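You operate a simulated robot arm through the tools that you are given. There is no shell and no other tool. Be economical: measure what you need, move in short steps, check, and stop when the job is done.

Carry out the task below with a simulated robot arm. There is one attempt and no reset: what you move stays moved.

## Task
Refill the coffee canister from the coffee bag up to the blue line.
Fine: bag back where it stood, lid pressed on again.

The check looks at the end state, three seconds after you hand in, the way a careful person would. Anything else that was tipped, shoved, dropped, spilled or broken makes it a failure. Lids that push on must go on centred and level and be pressed home; caps that screw on are set level and turned clockwise until they are tight.

## Robot
A 6-joint arm with a two-finger parallel gripper, fixed in place. Base frame: the origin is at the foot of the arm, x ahead of it, y to its left, z up. Readings come in m, degrees, newtons and seconds.
With the tool pointing down near the work surface it reaches from about 0.14 to 0.84 m from the base axis. Its first joint turns from -166.0 to 166.0 degrees. Payload 3.91 kg.
Tool frame: the origin (TCP) lies between the finger pads and is the grasp point; the fingertips stand 0.03 m ahead of it; z points along the fingers, y is the line along which they close. Largest opening 0.11 m; finger width 0.02, thickness 0.01; the body of the gripper, 0.048 by 0.112 m, starts 0.055 m behind the TCP.
Orientation is that of the tool frame in the base frame, as [roll, pitch, yaw] about the fixed x, y, z axes, in that order (R = Rz(yaw) Ry(pitch) Rx(roll)). With the fingers straight down and closing along the base's y, the tool's x points along the base's -x, its y along +y and its z along -z.

## Interface
- The arm moves only by the tool apply_moves. Its argument "targets" is a list of rows, each a list of 3 entries, a list of its own where there are three numbers: the finger opening in cm, from 0 to 11, then the shift along the base's x, y, z in cm, then the turn, a rotation vector about the base's x, y, z in degrees. In form: [[gripper, [dx, dy, dz], [rx, ry, rz]], ...]. A call has 1 to 12 rows; each row is the pose to reach, as a shift and turn from the pose commanded when the call began. Each row takes 0.2 s and may step no farther than 0.05 m and 8.6 degrees from the row before; otherwise, or with a gripper value out of range, the whole call is refused. A pose out of reach is approached as far as the arm can. The call stops where the force on the tool passes 90 N (or 10 N more than at its start, if that is more) or the arm is blocked; 0.2 s more then pass. Each finger travels about 0.108 m/s and halts on what it meets, pressing with about 29 N; the grip force reading is that of the motor and also rises with nothing between the fingers. The clock runs only during rows and for 0.2 s after the last one: add rows that repeat a pose to give the fingers time. It gives the time, the measured TCP pose, the force on the tool (base axes), the opening and the grip force at its end, in the units of the frame above (readings bear some noise).
- Cameras (640 x 400 px; columns grow to the right, rows downward): "scene" is fixed at [0.4002, -0.6509, 1.7828]; the picture's right is [0.90, 0.44, 0.00], its down [0.40, -0.82, -0.40] and it looks along [-0.17, 0.36, -0.92] (base axes); focal length 319 px, centre (320, 200). "wrist" rides on the gripper at [-0.036, 0, -0.057] in the tool frame; the picture's right is [0.00, -1.00, 0.00], its down [0.97, 0.00, -0.24] and it looks along [0.24, 0.00, 0.97] (tool axes); focal length 218 px, centre (320, 200).
- grab_frame(camera): a new picture of that camera. The clock stands still meanwhile.
- slide_trunk(by): slides the trunk up (or, below 0, down) by that many m; the arm rides with it, the base frame stays. It gives what a move gives, with no picture.
- measure_at(camera, pixels): for up to 12 pixels [column, row] of the newest picture of that camera ("zoom" is the newest enlarged one), the place [x, y, z] in the base frame of the surface seen there, good to about 0.002 m. The clock stands still meanwhile.
- close_up(camera, box): a new picture of the part [left, top, right, bottom] of that camera's present view, enlarged. The clock stands still meanwhile.
- close_job(): hands the job in; it is judged then, once.

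Work in short steps. Measure before you move; look again where a grasp or a placing could have gone wrong, and mend it. You have 80 turns and 54 pictures in all, those below and enlarged ones among them. Open the gripper and draw the arm clear of the work before you hand the job in, unless the task says otherwise; then end with one line.

The tools are called after "Call:" by a JSON object that holds its "method" and its "body". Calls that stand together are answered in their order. apply_moves: Moves the arm, as the interface text tells. Its arguments: {"type":"object","properties":{"targets":{"type":"array"}},"required":["targets"]} The other tools are called the same way: slide_trunk (by) slides the trunk up or down; grab_frame (camera) takes a picture; measure_at (camera, pixels) gives the place of the surface under pixels of a picture; close_up (camera, box) takes an enlarged picture of a part of a camera's view; close_job () hands the job in.

At the start:

```text
time_s: 0.0
eef_pos: [0.2053, -0.2929, 1.3419]
tcp_rot: [180.0, 0.0, 179.9]
ft_force: [-0.2, -0.4, -0.9]
grip_width: 0.1099
gripper_force: 0.1
trunk travel left (down, up): [-0.475, 0.065]
```

scene: 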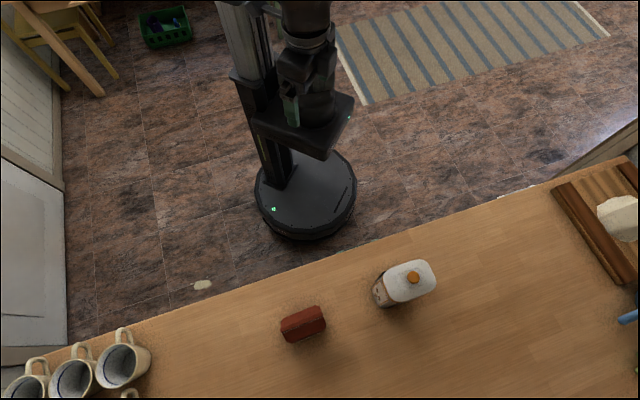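
wrist: 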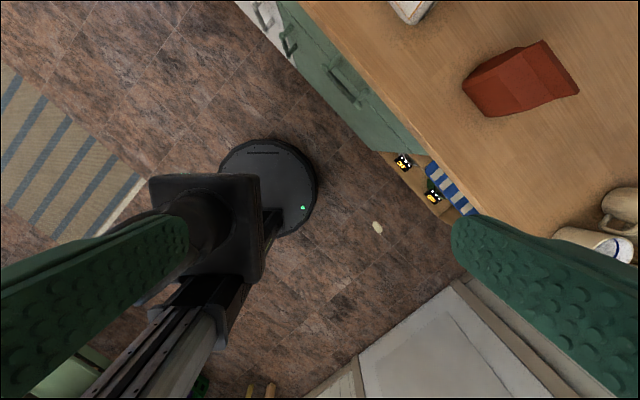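

The scene shows a red bag near (303,323) and a lidded canister near (405,283). I'll enlarge that area.

Call:
{"method": "close_up", "body": {"camera": "scene", "box": [260, 230, 460, 355]}}

Call:
{"method": "close_up", "body": {"camera": "wrist", "box": [380, 0, 620, 150]}}

```text
3.20 times, centred on (360, 292) of scene
```

zoom: 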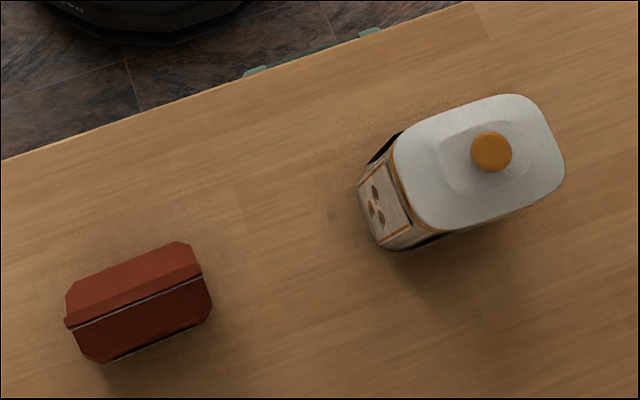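

```text
2.67 times, centred on (500, 75) of wrist
```

zoom: 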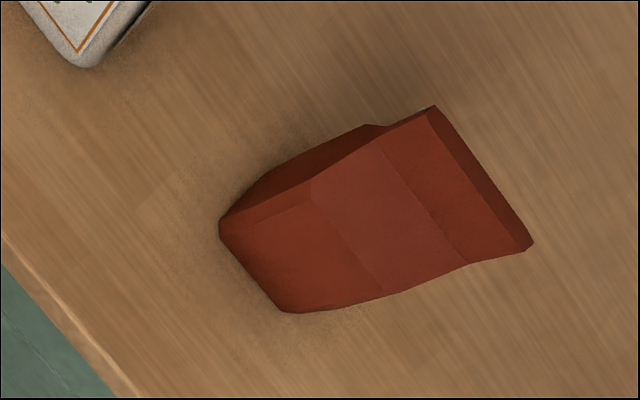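

I'll measure the lid, knob, canister and bag edges on a fresh scene picture.

Call:
{"method": "close_up", "body": {"camera": "scene", "box": [260, 230, 460, 355]}}

Call:
{"method": "measure_at", "body": {"camera": "zoom", "pixels": [[491, 150], [410, 150], [500, 100], [555, 170], [440, 222], [462, 185], [378, 205], [370, 245], [400, 248]]}}

Call:
{"method": "measure_at", "body": {"camera": "zoom", "pixels": [[70, 320], [200, 268], [130, 290], [70, 292], [180, 245], [140, 320], [105, 360], [205, 320], [150, 345], [85, 335], [205, 285], [130, 370]]}}

```text
3.20 times, centred on (360, 292) of scene
```

zoom: 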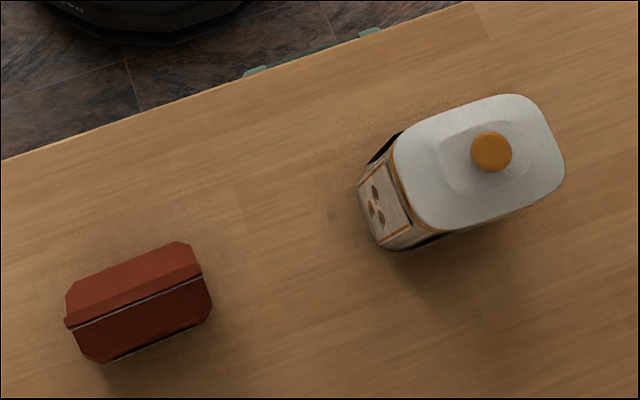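

```text
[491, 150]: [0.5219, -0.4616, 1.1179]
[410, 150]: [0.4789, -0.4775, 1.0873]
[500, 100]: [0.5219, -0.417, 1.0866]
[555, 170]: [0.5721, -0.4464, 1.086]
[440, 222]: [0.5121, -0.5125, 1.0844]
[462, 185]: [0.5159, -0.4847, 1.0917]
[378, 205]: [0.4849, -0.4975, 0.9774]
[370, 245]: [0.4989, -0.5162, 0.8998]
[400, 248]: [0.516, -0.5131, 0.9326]
```

```text
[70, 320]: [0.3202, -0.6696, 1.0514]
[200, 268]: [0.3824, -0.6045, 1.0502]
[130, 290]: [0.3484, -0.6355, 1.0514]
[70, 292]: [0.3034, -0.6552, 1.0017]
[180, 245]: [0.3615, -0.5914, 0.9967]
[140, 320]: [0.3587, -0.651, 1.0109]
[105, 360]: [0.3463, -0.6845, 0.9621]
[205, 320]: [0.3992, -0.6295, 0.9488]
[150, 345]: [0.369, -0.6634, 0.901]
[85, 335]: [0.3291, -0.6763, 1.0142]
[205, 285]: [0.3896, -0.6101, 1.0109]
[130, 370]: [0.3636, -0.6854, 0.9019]
```

The knob is at (0.522,-0.462,1.118), and the bag's top fold runs about 46° in the base frame at z≈1.05. I'll yaw the hand -44° to align with the counter and move above the canister for a look.

Call:
{"method": "apply_moves", "body": {"targets": [[11, [4, -2, 0], [0, 0, -7.4]], [11, [8, -4, 0], [0, 0, -14.8]], [11, [12, -7, 0], [0, 0, -22.2]], [11, [16, -9, 0], [0, 0, -29.6]], [11, [20, -11, 0], [0, 0, -37]], [11, [24, -13, 0], [0, 0, -44]], [11, [24, -13, 0], [0, 0, -44]]]}}

Call:
{"method": "grab_frame", "body": {"camera": "wrist"}}

```text
time_s: 1.6
eef_pos: [0.4443, -0.4227, 1.3369]
tcp_rot: [-179.9, 0.3, 135.9]
ft_force: [0.0, -0.8, 0.6]
grip_width: 0.1098
gripper_force: 0.0
out of reach, approached as far as the arm can: row 6, 7
trunk travel left (down, up): [-0.475, 0.065]
```

```text
48 pictures are left
```

wrist: 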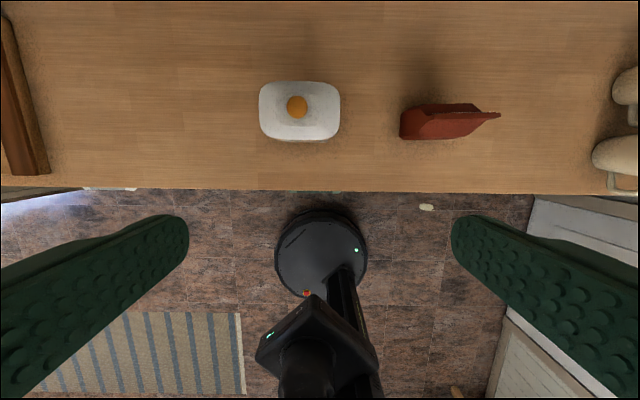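

The canister (297,110) and bag (450,122) are both in view, with the lid's long side along the counter. I'll draw back and tilt the hand up 60° to see their near faces.

Call:
{"method": "apply_moves", "body": {"targets": [[11, [-2.5, 0.8, -1.1], [-5.2, -5.4, 0]], [11, [-5, 1.6, -2.2], [-10.4, -10.8, 0]], [11, [-7.5, 2.5, -3.3], [-15.6, -16.2, 0]], [11, [-10, 3.3, -4.5], [-20.8, -21.6, 0]], [11, [-12.5, 4.1, -5.6], [-26, -27, 0]], [11, [-15, 5, -6.7], [-31.2, -32.4, 0]], [11, [-17.5, 5.8, -7.8], [-36.4, -37.8, 0]], [11, [-19.9, 6.6, -9], [-41.6, -43.2, 0]], [11, [-19.9, 6.6, -9], [-41.6, -43.2, 0]]]}}

Call:
{"method": "grab_frame", "body": {"camera": "wrist"}}

```text
time_s: 3.6
eef_pos: [0.2453, -0.3552, 1.2501]
tcp_rot: [179.7, 60.1, 135.8]
ft_force: [0.1, -0.6, -0.3]
grip_width: 0.11
gripper_force: 0.1
trunk travel left (down, up): [-0.475, 0.065]
```

```text
47 pictures are left
```

wrist: 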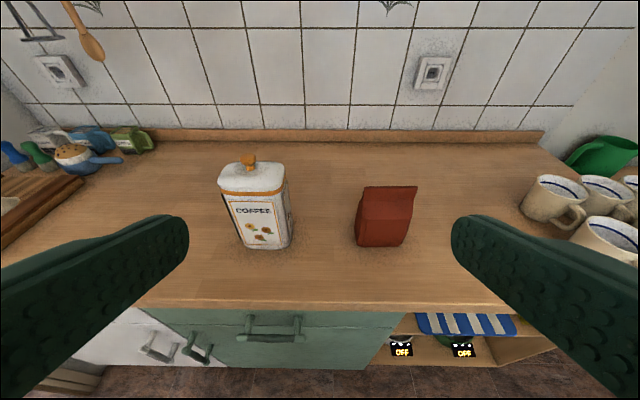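

Call:
{"method": "close_up", "body": {"camera": "wrist", "box": [200, 140, 440, 290]}}

```text
2.67 times, centred on (320, 215) of wrist
```

zoom: 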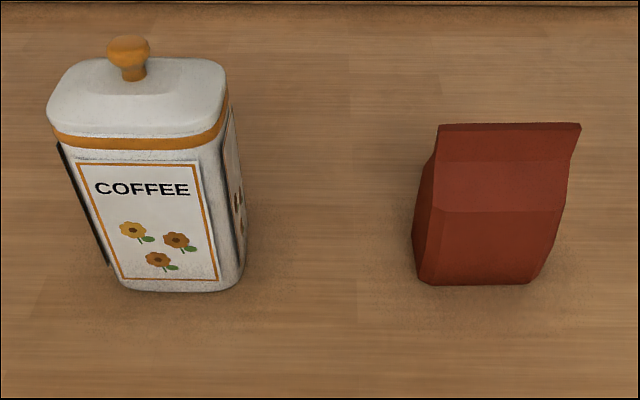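

The canister shows no blue line outside, so it is likely inside. I'll measure the knob profile, lid rim, orange band and bag outline.

Call:
{"method": "measure_at", "body": {"camera": "zoom", "pixels": [[128, 40], [110, 55], [146, 55], [128, 75], [140, 92], [140, 127], [140, 143], [140, 155], [60, 110], [225, 105], [150, 240], [150, 288]]}}

Call:
{"method": "measure_at", "body": {"camera": "zoom", "pixels": [[440, 128], [578, 126], [510, 126], [437, 165], [568, 165], [500, 180], [436, 208], [556, 212], [500, 230], [420, 275], [530, 280], [475, 282]]}}

```text
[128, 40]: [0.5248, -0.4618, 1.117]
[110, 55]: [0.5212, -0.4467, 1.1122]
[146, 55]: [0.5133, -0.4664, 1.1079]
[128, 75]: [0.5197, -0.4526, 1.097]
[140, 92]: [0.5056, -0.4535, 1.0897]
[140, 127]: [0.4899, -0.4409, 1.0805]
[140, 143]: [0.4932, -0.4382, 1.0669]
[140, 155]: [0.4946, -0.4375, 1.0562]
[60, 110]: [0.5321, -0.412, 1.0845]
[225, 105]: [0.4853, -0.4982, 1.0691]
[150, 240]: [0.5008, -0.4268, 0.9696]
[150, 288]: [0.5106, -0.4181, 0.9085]
```

```text
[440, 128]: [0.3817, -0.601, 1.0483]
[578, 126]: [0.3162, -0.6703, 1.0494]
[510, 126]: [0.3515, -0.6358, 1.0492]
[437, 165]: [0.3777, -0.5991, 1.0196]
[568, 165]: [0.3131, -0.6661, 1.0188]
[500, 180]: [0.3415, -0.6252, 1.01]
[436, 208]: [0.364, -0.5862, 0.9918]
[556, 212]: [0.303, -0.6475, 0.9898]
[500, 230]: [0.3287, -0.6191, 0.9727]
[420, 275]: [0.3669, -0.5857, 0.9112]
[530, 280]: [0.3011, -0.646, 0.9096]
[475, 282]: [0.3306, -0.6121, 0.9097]
```

I'll raise the trunk 6 cm to gain overhead reach before taking the lid.

Call:
{"method": "slide_trunk", "body": {"by": 0.06}}

```text
time_s: 4.6
eef_pos: [0.2463, -0.3559, 1.3101]
tcp_rot: [179.8, 60.0, 135.9]
ft_force: [0.6, 1.5, 0.1]
grip_width: 0.1103
gripper_force: 0.1
trunk travel left (down, up): [-0.535, 0.005]
```

Hand is at z 1.31. Now back to pointing down, above the knob at z≈1.20.

Call:
{"method": "apply_moves", "body": {"targets": [[11, [3.4, -1.3, -1.4], [5.2, 5.4, 0]], [11, [6.9, -2.6, -2.8], [10.4, 10.8, 0]], [11, [10.3, -4, -4.1], [15.6, 16.2, 0]], [11, [13.8, -5.3, -5.5], [20.8, 21.6, 0]], [11, [17.2, -6.6, -6.9], [26, 27, 0]], [11, [20.7, -8, -8.3], [31.2, 32.4, 0]], [11, [24.1, -9.3, -9.6], [36.4, 37.8, 0]], [11, [27.6, -10.6, -11], [41.6, 43.2, 0]], [7, [27.6, -10.6, -11], [41.6, 43.2, 0]]]}}

Call:
{"method": "grab_frame", "body": {"camera": "wrist"}}

```text
time_s: 6.6
eef_pos: [0.5186, -0.4611, 1.2004]
tcp_rot: [180.0, 0.0, 136.0]
ft_force: [0.4, 0.1, -1.0]
grip_width: 0.0699
gripper_force: 0.1
trunk travel left (down, up): [-0.535, 0.005]
```

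```text
45 pictures are left
```

wrist: 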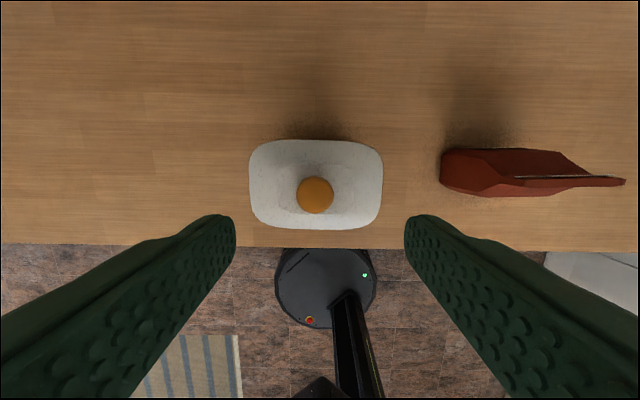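

The lid spans (250–383,140–230) with the knob at (315,195). I'll measure the lid's edges and the knob for the later re-lidding.

Call:
{"method": "measure_at", "body": {"camera": "wrist", "pixels": [[315, 195], [252, 185], [380, 185], [316, 142], [316, 228], [285, 142], [350, 144], [285, 226], [350, 228], [300, 190], [330, 190]]}}

```text
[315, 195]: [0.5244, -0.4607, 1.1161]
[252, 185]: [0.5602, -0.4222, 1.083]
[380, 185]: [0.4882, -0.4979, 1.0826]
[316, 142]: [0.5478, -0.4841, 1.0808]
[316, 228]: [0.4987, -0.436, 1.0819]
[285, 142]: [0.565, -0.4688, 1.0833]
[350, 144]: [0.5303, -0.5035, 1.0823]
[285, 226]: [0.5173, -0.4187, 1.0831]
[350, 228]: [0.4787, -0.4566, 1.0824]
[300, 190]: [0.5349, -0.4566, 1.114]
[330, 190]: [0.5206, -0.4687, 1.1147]
```

Lid centre is (0.524,-0.460), long axis at 46°. I'll descend so the fingertips surround the knob just above the lid plate, then close.

Call:
{"method": "apply_moves", "body": {"targets": [[6, [0.3, 0.1, -2], [0, 0, 0]], [6, [0.4, 0.1, -5], [0, 0, 0]], [6, [0.4, 0.1, -7.4], [0, 0, 0]], [6, [0.4, 0.1, -7.4], [0, 0, 0]], [3.5, [0.4, 0.1, -7.4], [0, 0, 0]], [1, [0.4, 0.1, -7.4], [0, 0, 0]], [1, [0.4, 0.1, -7.4], [0, 0, 0]], [1, [0.4, 0.1, -7.4], [0, 0, 0]]]}}

Call:
{"method": "grab_frame", "body": {"camera": "wrist"}}

```text
time_s: 8.4
eef_pos: [0.5251, -0.4582, 1.1253]
tcp_rot: [180.0, 0.0, 136.0]
ft_force: [0.2, -0.1, -0.1]
grip_width: 0.0248
gripper_force: 29.2
trunk travel left (down, up): [-0.535, 0.005]
```

```text
44 pictures are left
```

wrist: 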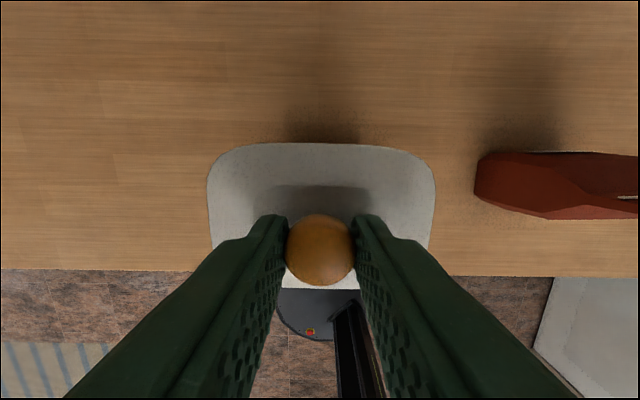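

The knob is held at 2.48 cm. I'll lift slowly straight up.

Call:
{"method": "apply_moves", "body": {"targets": [[1, [0, 0, 0.5], [0, 0, 0]], [1, [0, 0, 1], [0, 0, 0]], [1, [0, 0, 2], [0, 0, 0]], [1, [0, 0, 4], [0, 0, 0]], [1, [0, 0, 7], [0, 0, 0]], [1, [0, 0, 7], [0, 0, 0]]]}}

Call:
{"method": "grab_frame", "body": {"camera": "scene"}}

```text
time_s: 9.8
eef_pos: [0.5253, -0.4605, 1.1947]
tcp_rot: [180.0, -0.1, 136.0]
ft_force: [0.2, -0.5, -1.0]
grip_width: 0.025
gripper_force: 29.1
trunk travel left (down, up): [-0.535, 0.005]
```

```text
43 pictures are left
```

scene: 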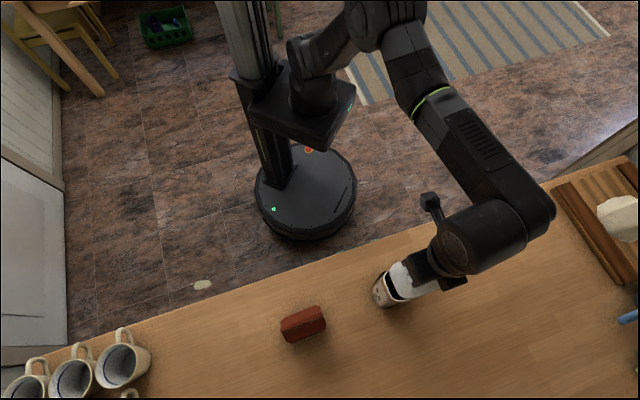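

The lid is off. I'll carry it about 21 cm along the counter beyond the canister (clear area) and come down near the surface.

Call:
{"method": "apply_moves", "body": {"targets": [[1, [2.9, 3, 0], [0, 0, 0]], [1, [5.8, 6, 0], [0, 0, 0]], [1, [8.7, 9, 0], [0, 0, 0]], [1, [11.6, 12, 0], [0, 0, 0]], [1, [14.5, 15, 0], [0, 0, 0]], [1, [14.5, 15, -4], [0, 0, 0]], [1, [14.5, 15, -8], [0, 0, 0]], [1, [14.5, 15, -12], [0, 0, 0]], [1, [14.5, 15, -16], [0, 0, 0]], [1, [14.5, 15, -19], [0, 0, 0]], [1, [14.5, 15, -19], [0, 0, 0]]]}}

Call:
{"method": "close_up", "body": {"camera": "scene", "box": [360, 190, 560, 315]}}

Call:
{"method": "grab_frame", "body": {"camera": "wrist"}}

```text
time_s: 12.2
eef_pos: [0.6699, -0.3097, 1.0057]
tcp_rot: [-180.0, 0.1, 136.0]
ft_force: [0.3, -0.5, -1.0]
grip_width: 0.0251
gripper_force: 28.7
trunk travel left (down, up): [-0.535, 0.005]
```

```text
3.20 times, centred on (460, 252) of scene
```

zoom: 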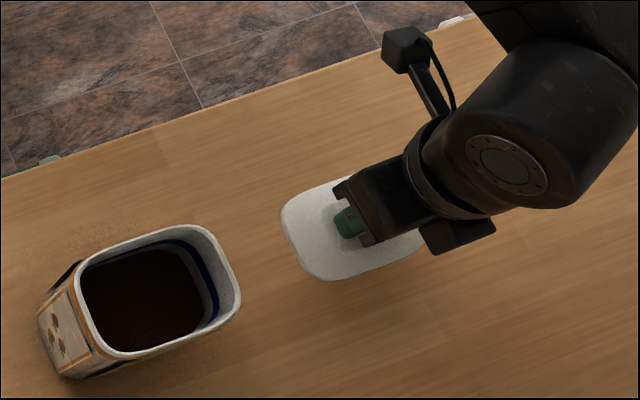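

```text
41 pictures are left
```

wrist: 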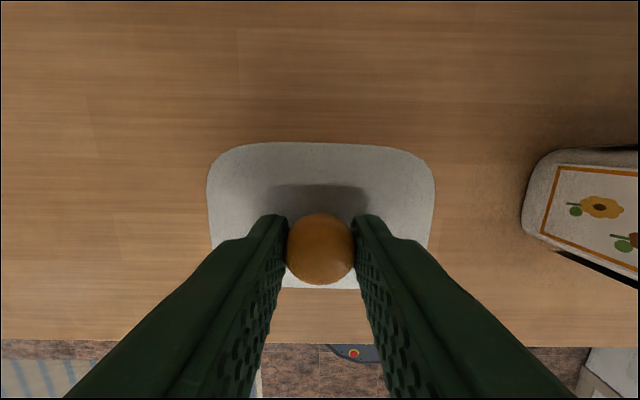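

The open canister shows the blue line inside its wall near (205,270) and dark coffee at (150,300). I'll measure rim, line and coffee level, then continue lowering the lid.

Call:
{"method": "measure_at", "body": {"camera": "zoom", "pixels": [[195, 262], [203, 268], [212, 285], [217, 306], [180, 243], [140, 300], [180, 320], [120, 270], [232, 270], [88, 275], [120, 355], [175, 231]]}}

Call:
{"method": "apply_moves", "body": {"targets": [[1, [0, 0, -1], [0, 0, 0]], [1, [0, 0, -2], [0, 0, 0]], [1, [0, 0, -2], [0, 0, 0]]]}}

```text
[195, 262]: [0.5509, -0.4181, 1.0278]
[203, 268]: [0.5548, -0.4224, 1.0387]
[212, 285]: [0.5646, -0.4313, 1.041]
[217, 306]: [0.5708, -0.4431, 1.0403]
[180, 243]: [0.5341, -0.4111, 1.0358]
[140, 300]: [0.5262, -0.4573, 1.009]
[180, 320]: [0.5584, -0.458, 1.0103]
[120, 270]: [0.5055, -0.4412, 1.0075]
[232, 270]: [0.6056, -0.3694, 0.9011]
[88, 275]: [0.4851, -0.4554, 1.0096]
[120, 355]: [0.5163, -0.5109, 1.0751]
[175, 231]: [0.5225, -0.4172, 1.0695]
```

```text
time_s: 13.0
eef_pos: [0.6713, -0.3107, 0.9852]
tcp_rot: [180.0, 0.0, 135.9]
ft_force: [-0.2, 0.3, -0.4]
grip_width: 0.0246
gripper_force: 29.2
trunk travel left (down, up): [-0.535, 0.005]
```

Coffee is at z≈1.009, blue line at ≈1.040, rim ≈1.075, so it needs about 3 cm more. I'll keep lowering the lid in small steps to feel for contact.

Call:
{"method": "apply_moves", "body": {"targets": [[1, [0, 0, -0.5], [0, 0, 0]], [1, [0, 0, -1], [0, 0, 0]], [1, [0, 0, -1.5], [0, 0, 0]], [1, [0, 0, -1.5], [0, 0, 0]]]}}

Call:
{"method": "close_up", "body": {"camera": "scene", "box": [420, 200, 540, 275]}}

```text
time_s: 14.0
eef_pos: [0.6691, -0.3102, 0.9699]
tcp_rot: [180.0, 0.0, 136.0]
ft_force: [0.0, 0.3, -1.4]
grip_width: 0.0251
gripper_force: 28.7
trunk travel left (down, up): [-0.535, 0.005]
```

```text
5.33 times, centred on (480, 238) of scene
```

zoom: 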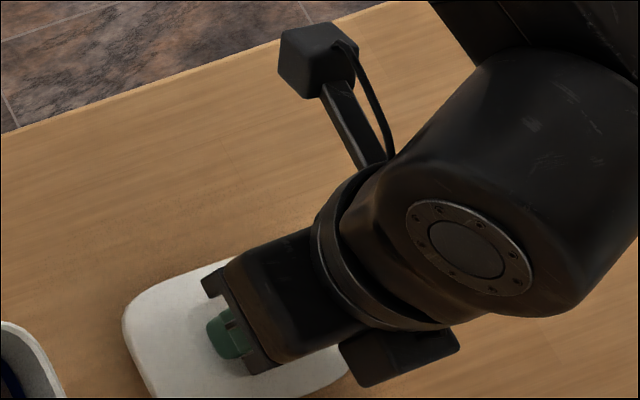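

No contact yet (force −1.4 N). Lowering further in 3 mm steps.

Call:
{"method": "apply_moves", "body": {"targets": [[1, [0, 0, -0.3], [0, 0, 0]], [1, [0, 0, -0.6], [0, 0, 0]], [1, [0, 0, -0.6], [0, 0, 0]]]}}

Call:
{"method": "apply_moves", "body": {"targets": [[1, [0, 0, -0.3], [0, 0, 0]], [1, [0, 0, -0.3], [0, 0, 0]]]}}

```text
time_s: 14.8
eef_pos: [0.6691, -0.311, 0.9634]
tcp_rot: [180.0, 0.1, 136.0]
ft_force: [0.0, 0.2, -0.3]
grip_width: 0.0251
gripper_force: 28.9
trunk travel left (down, up): [-0.535, 0.005]
```

```text
time_s: 15.4
eef_pos: [0.6697, -0.309, 0.9618]
tcp_rot: [180.0, 0.0, 135.9]
ft_force: [-1.0, -0.1, -1.9]
grip_width: 0.0252
gripper_force: 28.5
trunk travel left (down, up): [-0.535, 0.005]
```

Still nearly free. Two more small steps.

Call:
{"method": "apply_moves", "body": {"targets": [[1, [0, 0, -0.3], [0, 0, 0]], [1, [0, 0, -0.3], [0, 0, 0]]]}}

Call:
{"method": "close_up", "body": {"camera": "scene", "box": [400, 220, 520, 295]}}

```text
time_s: 16.0
eef_pos: [0.6694, -0.3099, 0.9608]
tcp_rot: [-180.0, 0.0, 136.0]
ft_force: [-0.1, 0.2, -1.7]
grip_width: 0.0252
gripper_force: 28.8
trunk travel left (down, up): [-0.535, 0.005]
```

```text
5.33 times, centred on (460, 258) of scene
```

zoom: 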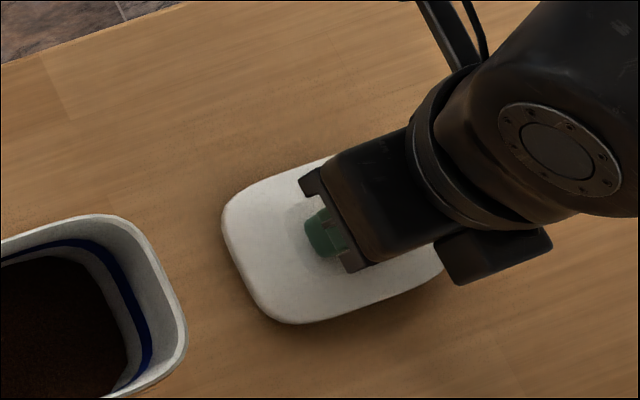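

The reading lags the command slightly; I'll measure the lid surface against the counter to see whether it rests.

Call:
{"method": "measure_at", "body": {"camera": "zoom", "pixels": [[260, 220], [270, 290], [330, 300], [235, 240], [200, 230], [280, 345]]}}

Call:
{"method": "apply_moves", "body": {"targets": [[1, [0, 0, -0.3], [0, 0, 0]], [1, [0, 0, -0.3], [0, 0, 0]]]}}

```text
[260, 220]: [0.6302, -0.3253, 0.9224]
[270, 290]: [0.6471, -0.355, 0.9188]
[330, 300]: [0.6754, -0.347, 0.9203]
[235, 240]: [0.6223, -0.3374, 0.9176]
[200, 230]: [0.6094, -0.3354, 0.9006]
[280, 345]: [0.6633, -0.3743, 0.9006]
```

```text
time_s: 16.6
eef_pos: [0.6698, -0.3101, 0.9553]
tcp_rot: [179.9, -0.1, 135.9]
ft_force: [-0.1, 0.9, -0.7]
grip_width: 0.0252
gripper_force: 28.9
trunk travel left (down, up): [-0.535, 0.005]
```

Not touching yet; the lid edge is about 1.4 cm above the counter. Continuing.

Call:
{"method": "apply_moves", "body": {"targets": [[1, [0, 0, -0.3], [0, 0, 0]], [1, [0, 0, -0.3], [0, 0, 0]]]}}

Call:
{"method": "apply_moves", "body": {"targets": [[1, [0, 0, -0.3], [0, 0, 0]], [1, [0, 0, -0.3], [0, 0, 0]]]}}

```text
time_s: 17.2
eef_pos: [0.6702, -0.3106, 0.9542]
tcp_rot: [179.9, 0.3, 136.0]
ft_force: [0.0, 2.0, 15.9]
grip_width: 0.0249
gripper_force: 28.5
trunk travel left (down, up): [-0.535, 0.005]
```

```text
time_s: 17.8
eef_pos: [0.6695, -0.3099, 0.9526]
tcp_rot: [179.9, 0.4, 136.0]
ft_force: [4.2, 1.6, 29.3]
grip_width: 0.0253
gripper_force: 29.0
trunk travel left (down, up): [-0.535, 0.005]
```

Contact (29 N). I'll relieve the push, open and rise.

Call:
{"method": "apply_moves", "body": {"targets": [[1, [0, 0, 0.5], [0, 0, 0]], [3, [0, 0, 0.5], [0, 0, 0]], [5, [0, 0, 0.5], [0, 0, 0]], [6, [0, 0, 0.5], [0, 0, 0]], [6, [0, 0, 3], [0, 0, 0]], [6, [0, 0, 7], [0, 0, 0]], [6, [0, 0, 12], [0, 0, 0]], [6, [0, 0, 17], [0, 0, 0]], [6, [0, 0, 22], [0, 0, 0]], [6, [0, 0, 22], [0, 0, 0]]]}}

Call:
{"method": "grab_frame", "body": {"camera": "wrist"}}

```text
time_s: 20.0
eef_pos: [0.6711, -0.3116, 1.1713]
tcp_rot: [-179.9, 0.0, 136.1]
ft_force: [0.1, -0.2, -0.5]
grip_width: 0.0601
gripper_force: 0.0
trunk travel left (down, up): [-0.535, 0.005]
```

```text
38 pictures are left
```

wrist: 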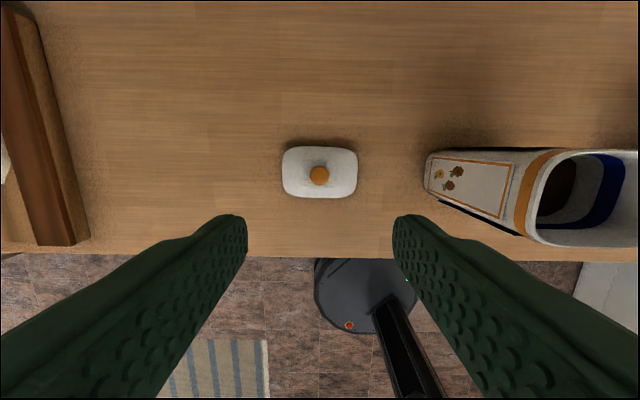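

The lid rests level at (320,172). Next I'll swing back and toward the bag, opening to 11 cm and tilting the hand to 75° so it can take the bag from the near side.

Call:
{"method": "apply_moves", "body": {"targets": [[7, [-4.1, -1.3, 1], [-5.79, -6, 0]], [8, [-8.2, -2.6, 2], [-11.6, -12, 0]], [9, [-12.4, -3.9, 2], [-17.4, -18, 0]], [10, [-16.5, -5.1, 2], [-23.2, -24, 0]], [11, [-20.6, -6.4, 2], [-29, -30, 0]], [11, [-24.7, -7.7, 2], [-34.8, -36, 0]], [11, [-28.9, -9, 1], [-40.5, -42, 0]], [11, [-33, -10.3, 0], [-46.3, -48, 0]], [11, [-37.1, -11.5, 0], [-52.1, -54, 0]], [11, [-41.2, -12.8, 0], [-52.1, -54, 0]], [11, [-45.4, -14.1, -1], [-52.1, -54, 0]], [11, [-49.5, -15.4, -2], [-52.1, -54, 0]]]}}

Call:
{"method": "grab_frame", "body": {"camera": "wrist"}}

Call:
{"method": "close_up", "body": {"camera": "scene", "box": [220, 230, 420, 355]}}

```text
time_s: 22.6
eef_pos: [0.1744, -0.4638, 1.1499]
tcp_rot: [179.5, 75.1, 135.7]
ft_force: [0.0, -0.7, 0.4]
grip_width: 0.1101
gripper_force: 0.2
out of reach, approached as far as the arm can: row 7
trunk travel left (down, up): [-0.535, 0.005]
```

```text
37 pictures are left
```

wrist: 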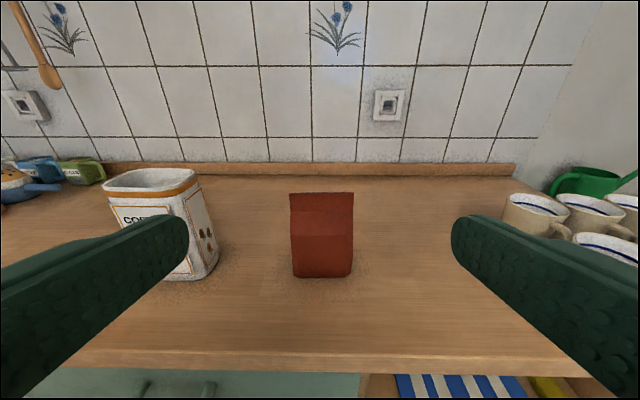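

```text
3.20 times, centred on (320, 292) of scene
```

zoom: 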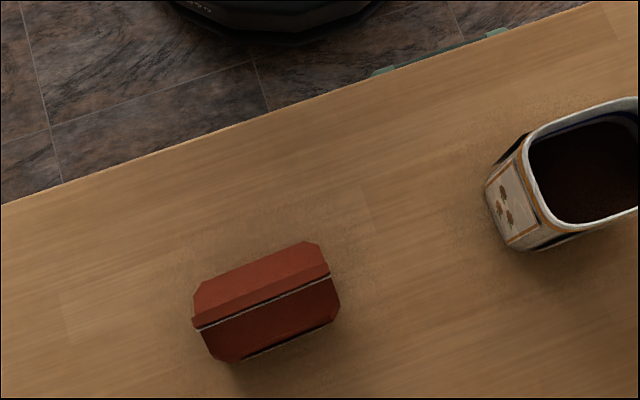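

The bag is centred at column 322, aligned between the fingers. I'll lower to z≈0.98 while moving forward to just in front of the bag.

Call:
{"method": "apply_moves", "body": {"targets": [[11, [1, -1, -3.5], [0, 0, 0]], [11, [2.2, -2.1, -7], [0, 0, 0]], [11, [3.6, -3.5, -10.5], [0, 0, 0]], [11, [5.4, -5.2, -14], [0, 0, 0]], [11, [7.2, -6.9, -17], [0, 0, 0]], [11, [7.2, -6.9, -17], [0, 0, 0]]]}}

Call:
{"method": "grab_frame", "body": {"camera": "wrist"}}

Call:
{"method": "grab_frame", "body": {"camera": "scene"}}

```text
time_s: 24.0
eef_pos: [0.2475, -0.5337, 0.9781]
tcp_rot: [179.9, 75.1, 135.9]
ft_force: [0.3, -0.8, -1.0]
grip_width: 0.1099
gripper_force: 0.1
trunk travel left (down, up): [-0.535, 0.005]
```

```text
35 pictures are left
```

wrist: 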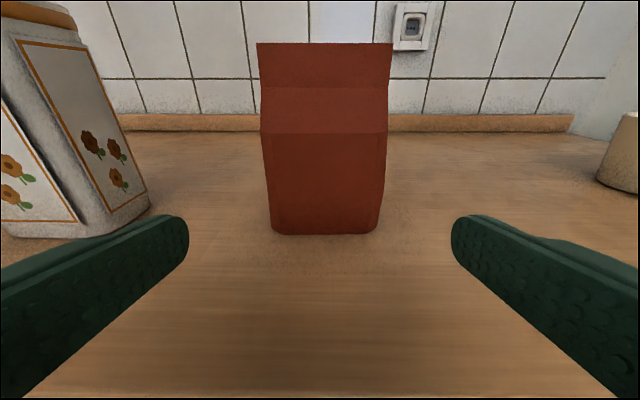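

```text
34 pictures are left
```

scene: 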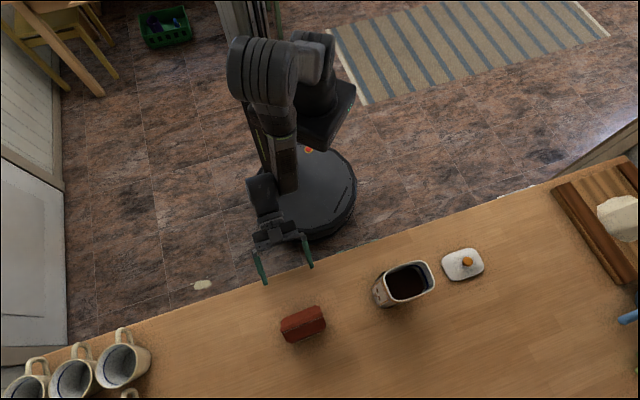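

Clear on both sides; the bag is centred (columns 258–390 at top). I'll move forward 14 cm and close on its sides.

Call:
{"method": "apply_moves", "body": {"targets": [[11, [2.5, -2.4, 0], [0, 0, 0]], [11, [5, -4.8, 0], [0, 0, 0]], [11, [7.5, -7.2, 0], [0, 0, 0]], [11, [10.1, -9.7, 0], [0, 0, 0]], [11, [10.1, -9.7, 0], [0, 0, 0]]]}}

Call:
{"method": "grab_frame", "body": {"camera": "wrist"}}

```text
time_s: 25.2
eef_pos: [0.3495, -0.6308, 0.9809]
tcp_rot: [179.7, 75.0, 135.8]
ft_force: [-0.3, -0.5, -0.4]
grip_width: 0.1099
gripper_force: 0.0
trunk travel left (down, up): [-0.535, 0.005]
```

```text
33 pictures are left
```

wrist: 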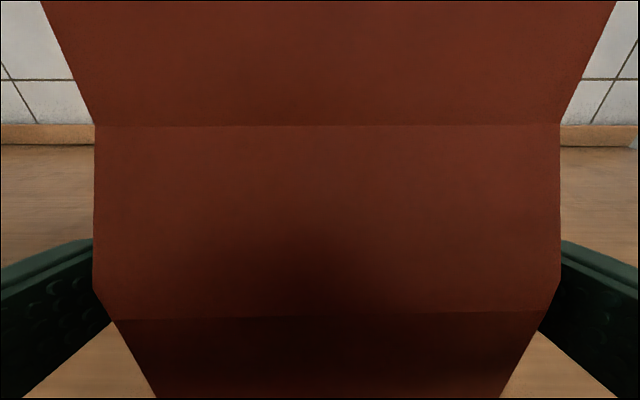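

The bag spans columns 95–560, a couple of mm right of centre; I'll correct by 2 mm and close.

Call:
{"method": "apply_moves", "body": {"targets": [[11, [-0.14, -0.14, 0], [0, 0, 0]], [10, [-0.14, -0.14, 0], [0, 0, 0]], [9, [-0.14, -0.14, 0], [0, 0, 0]], [8.5, [-0.14, -0.14, 0], [0, 0, 0]], [8, [-0.14, -0.14, 0], [0, 0, 0]], [7.5, [-0.14, -0.14, 0], [0, 0, 0]], [7, [-0.14, -0.14, 0], [0, 0, 0]], [7, [-0.14, -0.14, 0], [0, 0, 0]]]}}

Call:
{"method": "grab_frame", "body": {"camera": "wrist"}}

```text
time_s: 27.0
eef_pos: [0.3466, -0.6328, 0.9805]
tcp_rot: [179.8, 75.2, 135.7]
ft_force: [1.3, -1.3, 1.6]
grip_width: 0.1004
gripper_force: 28.9
trunk travel left (down, up): [-0.535, 0.005]
```

```text
32 pictures are left
```

wrist: 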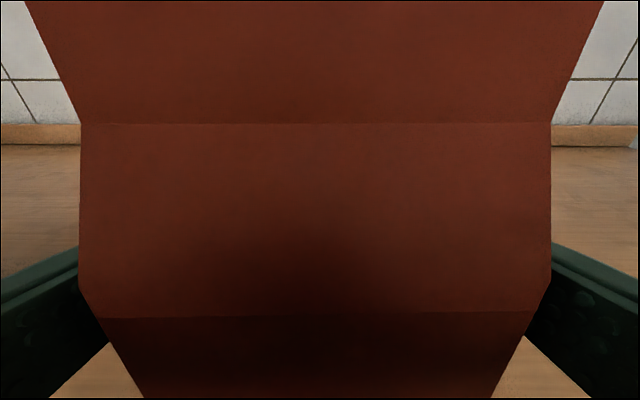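

Gripped at 10.04 cm. I'll lift straight up 3 cm first to check the hold, then on to 22 cm.

Call:
{"method": "apply_moves", "body": {"targets": [[7, [0, 0, 0.5], [0, 0, 0]], [7, [0, 0, 1.5], [0, 0, 0]], [7, [0, 0, 3], [0, 0, 0]], [7, [0, 0, 3], [0, 0, 0]]]}}

Call:
{"method": "close_up", "body": {"camera": "scene", "box": [220, 230, 420, 355]}}

```text
time_s: 28.0
eef_pos: [0.3467, -0.6309, 1.0094]
tcp_rot: [179.9, 75.0, 135.8]
ft_force: [-1.5, 0.5, -2.1]
grip_width: 0.0999
gripper_force: 29.4
trunk travel left (down, up): [-0.535, 0.005]
```

```text
3.20 times, centred on (320, 292) of scene
```

zoom: 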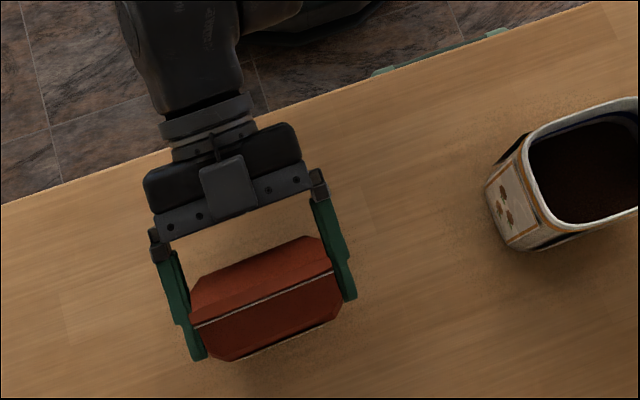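

The bag is held clear. I'll lift to z≈1.18, then shift toward the canister while tipping to 45° about the viewing axis.

Call:
{"method": "apply_moves", "body": {"targets": [[7, [0, 0, 4.2], [0, 0, 0]], [7, [0, 0, 8.5], [0, 0, 0]], [7, [0, 0, 12.8], [0, 0, 0]], [7, [0.3, -0.3, 17], [0, 0, 0]], [7, [2, 1.5, 17], [-5.4, 5.2, 0]], [7, [3.8, 3.3, 17], [-10.8, 10.4, 0]], [7, [5.5, 5.1, 17], [-16.2, 15.6, 0]], [7, [7.2, 6.9, 17], [-21.6, 20.8, 0]], [7, [9, 8.7, 17], [-27, 26, 0]], [7, [10.7, 10.5, 17], [-32.4, 31.3, 0]], [7, [10.7, 10.5, 17], [-32.4, 31.3, 0]]]}}

Call:
{"method": "close_up", "body": {"camera": "scene", "box": [280, 190, 480, 315]}}

```text
time_s: 30.4
eef_pos: [0.4552, -0.5258, 1.1799]
tcp_rot: [-104.5, 43.1, -154.7]
ft_force: [0.1, -0.2, -0.8]
grip_width: 0.0998
gripper_force: 29.2
trunk travel left (down, up): [-0.535, 0.005]
```

```text
3.20 times, centred on (380, 252) of scene
```

zoom: 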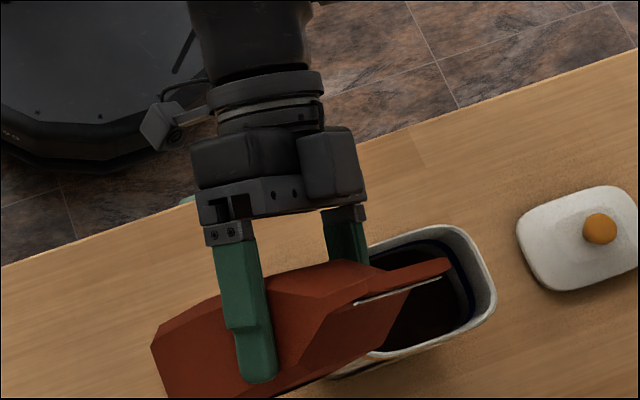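

The mouth is over the canister. I'll measure the mouth edge to verify positions.

Call:
{"method": "measure_at", "body": {"camera": "zoom", "pixels": [[445, 268], [400, 285], [357, 300], [420, 286], [490, 290], [370, 255], [300, 300]]}}

```text
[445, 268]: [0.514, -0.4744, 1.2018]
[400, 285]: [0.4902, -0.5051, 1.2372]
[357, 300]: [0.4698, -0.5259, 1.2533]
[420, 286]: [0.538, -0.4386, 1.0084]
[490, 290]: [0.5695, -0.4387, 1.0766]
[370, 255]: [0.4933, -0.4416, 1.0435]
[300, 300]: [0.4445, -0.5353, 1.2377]
```

Corner is at (0.514,-0.474,1.20), over the canister. Tilting on to 75°.

Call:
{"method": "apply_moves", "body": {"targets": [[7, [0, 0, 0], [-5.4, 5.2, 0]], [7, [0, 0, 0], [-10.8, 10.4, 0]], [7, [0.1, 0.1, 0], [-16.2, 15.6, 0]], [7, [0.3, 0.3, 0], [-21.6, 20.8, 0]], [7, [0.3, 0.3, 0], [-21.6, 20.8, 0]]]}}

Call:
{"method": "close_up", "body": {"camera": "scene", "box": [320, 210, 480, 310]}}

```text
time_s: 31.6
eef_pos: [0.4575, -0.5239, 1.1805]
tcp_rot: [-93.9, 14.4, -149.3]
ft_force: [-0.3, 0.4, -1.3]
grip_width: 0.0997
gripper_force: 29.0
trunk travel left (down, up): [-0.535, 0.005]
```

```text
4.00 times, centred on (400, 260) of scene
```

zoom: 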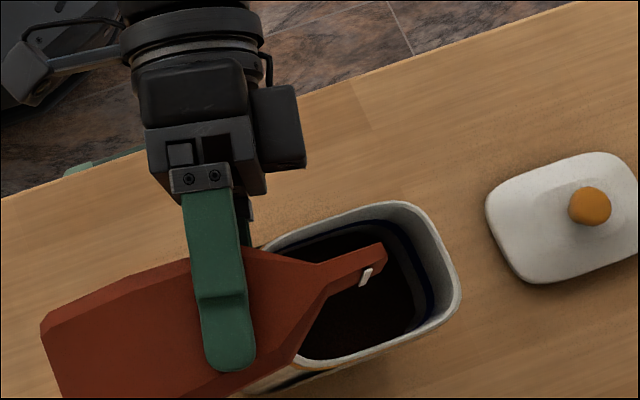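

I see a small white tab at (367,276) near the mouth; let me look closer at the mouth.

Call:
{"method": "close_up", "body": {"camera": "scene", "box": [380, 258, 428, 288]}}

```text
13.33 times, centred on (404, 273) of scene
```

zoom: 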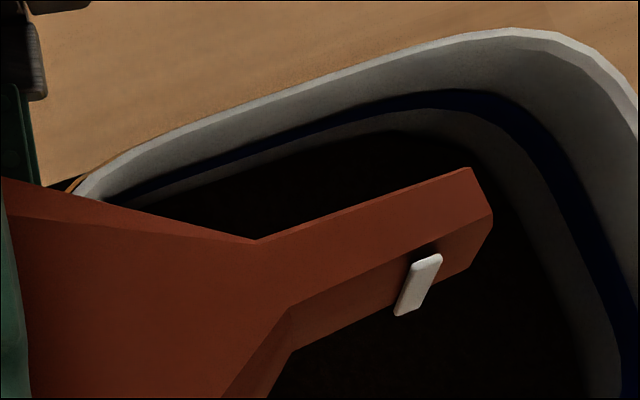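

It's a tie strip on the far face of the spout; nothing is flowing yet. Tilt on to 90° keeping the corner above the canister.

Call:
{"method": "apply_moves", "body": {"targets": [[7, [0.3, 0.3, 0], [-5.4, 5.2, 0]], [7, [0.7, 0.7, 0], [-10.8, 10.4, 0]]]}}

Call:
{"method": "close_up", "body": {"camera": "scene", "box": [340, 230, 468, 310]}}

```text
time_s: 32.2
eef_pos: [0.4651, -0.5171, 1.1806]
tcp_rot: [-89.9, -0.1, -148.9]
ft_force: [-0.4, -0.3, -2.0]
grip_width: 0.0998
gripper_force: 28.8
trunk travel left (down, up): [-0.535, 0.005]
```

```text
5.00 times, centred on (404, 270) of scene
```

zoom: 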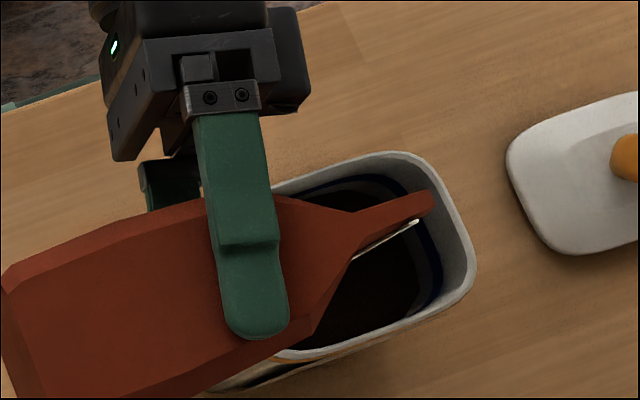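

At 90° no visible flow. Tilt further to 105°, shifting to hold the corner over the centre, and check the level.

Call:
{"method": "apply_moves", "body": {"targets": [[7, [0.5, 0.5, 0], [-5.4, 5.2, 0]], [7, [1, 1, 0], [-10.8, 10.4, 0]]]}}

Call:
{"method": "close_up", "body": {"camera": "scene", "box": [340, 230, 468, 310]}}

Call:
{"method": "measure_at", "body": {"camera": "zoom", "pixels": [[380, 300], [350, 310], [410, 290], [400, 200], [435, 200]]}}

```text
time_s: 32.8
eef_pos: [0.4738, -0.5078, 1.1797]
tcp_rot: [-86.0, -14.6, -149.4]
ft_force: [0.1, -0.2, -1.7]
grip_width: 0.0999
gripper_force: 28.6
trunk travel left (down, up): [-0.535, 0.005]
```

```text
5.00 times, centred on (404, 270) of scene
```

zoom: 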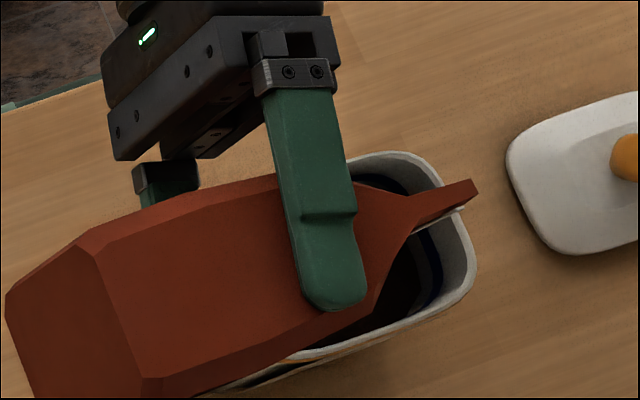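

```text
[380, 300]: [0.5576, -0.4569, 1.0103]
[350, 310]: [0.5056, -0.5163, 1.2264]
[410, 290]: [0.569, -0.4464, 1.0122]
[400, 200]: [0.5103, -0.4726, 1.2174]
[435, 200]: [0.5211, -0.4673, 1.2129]
```

Level still ≈1.010, so nothing (or very little) has flowed. Going to 120°.

Call:
{"method": "apply_moves", "body": {"targets": [[7, [0.4, 0.4, 0.3], [-5.4, 5.2, 0]], [7, [0.8, 0.8, 0.6], [-10.8, 10.4, 0]]]}}

Call:
{"method": "close_up", "body": {"camera": "scene", "box": [340, 230, 468, 310]}}

Call:
{"method": "measure_at", "body": {"camera": "zoom", "pixels": [[395, 300], [405, 310], [415, 290], [425, 270], [430, 260]]}}

```text
time_s: 33.4
eef_pos: [0.4819, -0.4979, 1.1866]
tcp_rot: [-81.3, -28.9, -151.1]
ft_force: [-0.1, -0.3, -1.4]
grip_width: 0.0996
gripper_force: 29.1
trunk travel left (down, up): [-0.535, 0.005]
```

```text
5.00 times, centred on (404, 270) of scene
```

zoom: 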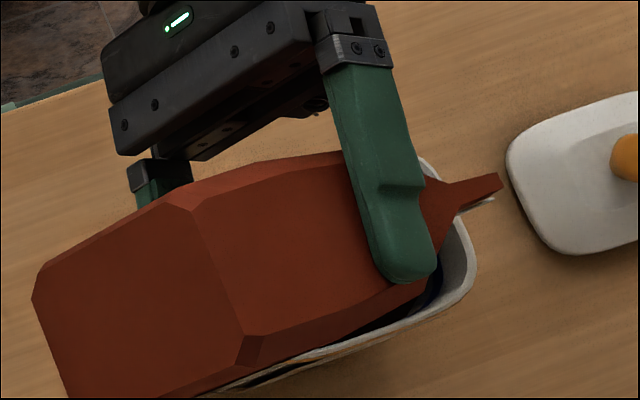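

```text
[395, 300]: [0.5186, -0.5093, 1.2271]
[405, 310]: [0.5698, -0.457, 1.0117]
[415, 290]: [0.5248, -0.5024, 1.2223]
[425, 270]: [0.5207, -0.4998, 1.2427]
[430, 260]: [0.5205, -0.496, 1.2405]
```

The view of the coffee is mostly blocked; I'll shift the bag 1 cm back so the whole mouth is over the opening, dwell 1 s, and measure the visible coffee patch.

Call:
{"method": "apply_moves", "body": {"targets": [[7, [-0.7, -0.7, 0], [0, 0, 0]], [7, [-0.7, -0.7, 0], [0, 0, 0]], [7, [-0.7, -0.7, 0], [0, 0, 0]], [7, [-0.7, -0.7, 0], [0, 0, 0]]]}}

Call:
{"method": "close_up", "body": {"camera": "scene", "box": [392, 250, 456, 290]}}

```text
time_s: 34.4
eef_pos: [0.4741, -0.5054, 1.1861]
tcp_rot: [-81.5, -28.8, -151.1]
ft_force: [0.9, -0.6, -1.4]
grip_width: 0.0996
gripper_force: 28.8
trunk travel left (down, up): [-0.535, 0.005]
```

```text
10.00 times, centred on (424, 270) of scene
```

zoom: 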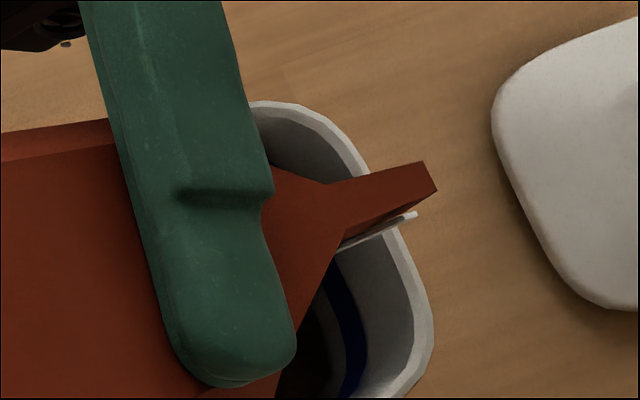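

Call:
{"method": "measure_at", "body": {"camera": "zoom", "pixels": [[308, 350], [312, 365], [305, 380], [330, 330], [345, 300], [300, 360]]}}

```text
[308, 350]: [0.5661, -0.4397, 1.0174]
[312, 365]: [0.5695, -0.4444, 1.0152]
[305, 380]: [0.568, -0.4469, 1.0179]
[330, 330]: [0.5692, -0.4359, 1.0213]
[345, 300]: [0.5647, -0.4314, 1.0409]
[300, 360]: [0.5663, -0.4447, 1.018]
```

The level has risen from ≈1.010 to ≈1.0175, so it is pouring. I'll dwell about 2 s more and measure again.

Call:
{"method": "apply_moves", "body": {"targets": [[7, [0, 0, 0], [0, 0, 0]], [7, [0, 0, 0], [0, 0, 0]], [7, [0, 0, 0], [0, 0, 0]], [7, [0, 0, 0], [0, 0, 0]], [7, [0, 0, 0], [0, 0, 0]], [7, [0, 0, 0], [0, 0, 0]], [7, [0, 0, 0], [0, 0, 0]]]}}

Call:
{"method": "close_up", "body": {"camera": "scene", "box": [392, 250, 456, 290]}}

Call:
{"method": "measure_at", "body": {"camera": "zoom", "pixels": [[308, 350], [312, 365], [305, 380], [330, 330], [345, 300], [300, 360]]}}

```text
time_s: 36.0
eef_pos: [0.4748, -0.5046, 1.1846]
tcp_rot: [-81.5, -28.7, -151.1]
ft_force: [0.6, 0.2, -1.5]
grip_width: 0.0998
gripper_force: 29.5
trunk travel left (down, up): [-0.535, 0.005]
```

```text
10.00 times, centred on (424, 270) of scene
```

zoom: 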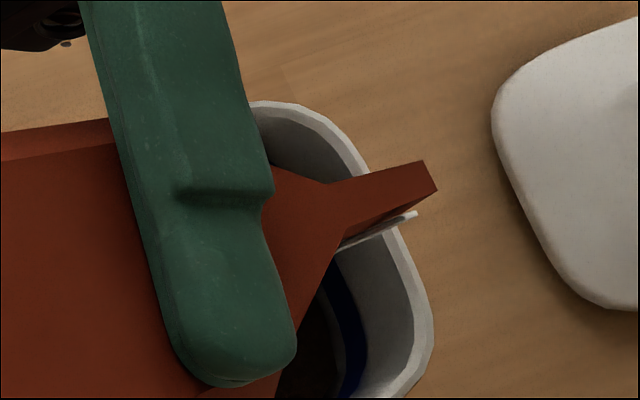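

```text
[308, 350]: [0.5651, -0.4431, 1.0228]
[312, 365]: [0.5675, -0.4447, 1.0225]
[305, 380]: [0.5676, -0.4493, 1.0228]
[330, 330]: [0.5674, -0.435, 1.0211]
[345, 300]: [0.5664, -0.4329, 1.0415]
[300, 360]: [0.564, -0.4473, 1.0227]
```

Level ≈1.0227 (about 3 mm/s). Target ≈1.040; dwell ~2.4 s more.

Call:
{"method": "apply_moves", "body": {"targets": [[7, [0, 0, 0], [0, 0, 0]], [7, [0, 0, 0], [0, 0, 0]], [7, [0, 0, 0], [0, 0, 0]], [7, [0, 0, 0], [0, 0, 0]], [7, [0, 0, 0], [0, 0, 0]], [7, [0, 0, 0], [0, 0, 0]], [7, [0, 0, 0], [0, 0, 0]], [7, [0, 0, 0], [0, 0, 0]], [7, [0, 0, 0], [0, 0, 0]], [7, [0, 0, 0], [0, 0, 0]], [7, [0, 0, 0], [0, 0, 0]]]}}

Call:
{"method": "close_up", "body": {"camera": "scene", "box": [392, 250, 456, 290]}}

Call:
{"method": "measure_at", "body": {"camera": "zoom", "pixels": [[308, 350], [312, 365], [305, 380], [330, 330], [345, 300], [300, 360]]}}

```text
time_s: 38.4
eef_pos: [0.475, -0.5058, 1.1862]
tcp_rot: [-81.5, -28.8, -151.1]
ft_force: [-0.1, 0.2, 0.1]
grip_width: 0.0995
gripper_force: 29.7
trunk travel left (down, up): [-0.535, 0.005]
```

```text
10.00 times, centred on (424, 270) of scene
```

zoom: 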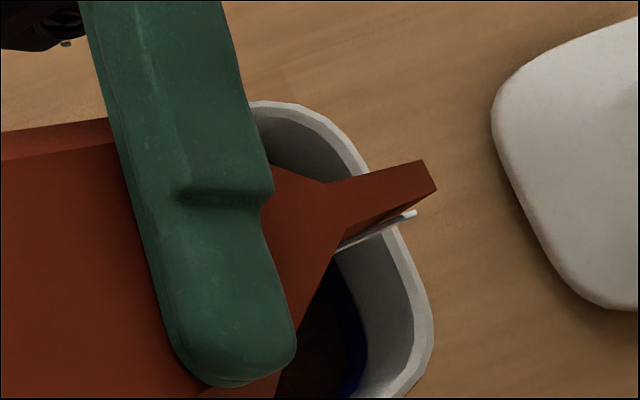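

```text
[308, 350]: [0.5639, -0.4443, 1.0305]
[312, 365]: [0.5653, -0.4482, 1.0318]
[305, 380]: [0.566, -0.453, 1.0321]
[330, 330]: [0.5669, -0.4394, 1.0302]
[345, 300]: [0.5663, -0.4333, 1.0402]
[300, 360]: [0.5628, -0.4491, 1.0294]
```

Level ≈1.031. Dwell 2 s more, then check before tilting back.

Call:
{"method": "apply_moves", "body": {"targets": [[7, [0, 0, 0], [0, 0, 0]], [7, [0, 0, 0], [0, 0, 0]], [7, [0, 0, 0], [0, 0, 0]], [7, [0, 0, 0], [0, 0, 0]], [7, [0, 0, 0], [0, 0, 0]], [7, [0, 0, 0], [0, 0, 0]], [7, [0, 0, 0], [0, 0, 0]], [7, [0, 0, 0], [0, 0, 0]]]}}

Call:
{"method": "close_up", "body": {"camera": "scene", "box": [392, 250, 456, 290]}}

Call:
{"method": "measure_at", "body": {"camera": "zoom", "pixels": [[308, 350], [312, 365], [305, 380], [330, 330], [350, 300], [300, 360], [362, 345], [364, 320]]}}

```text
time_s: 40.2
eef_pos: [0.4752, -0.5054, 1.1857]
tcp_rot: [-81.5, -28.8, -151.0]
ft_force: [0.4, 0.0, -1.2]
grip_width: 0.0995
gripper_force: 29.3
trunk travel left (down, up): [-0.535, 0.005]
```

```text
10.00 times, centred on (424, 270) of scene
```

zoom: 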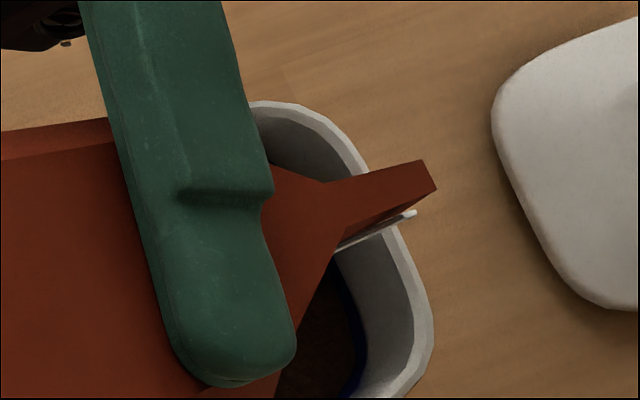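

```text
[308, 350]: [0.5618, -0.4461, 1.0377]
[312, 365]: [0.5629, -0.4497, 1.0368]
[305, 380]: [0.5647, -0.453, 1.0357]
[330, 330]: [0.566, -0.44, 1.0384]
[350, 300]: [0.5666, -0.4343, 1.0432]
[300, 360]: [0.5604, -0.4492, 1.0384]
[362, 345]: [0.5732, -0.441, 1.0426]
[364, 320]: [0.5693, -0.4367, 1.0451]
```

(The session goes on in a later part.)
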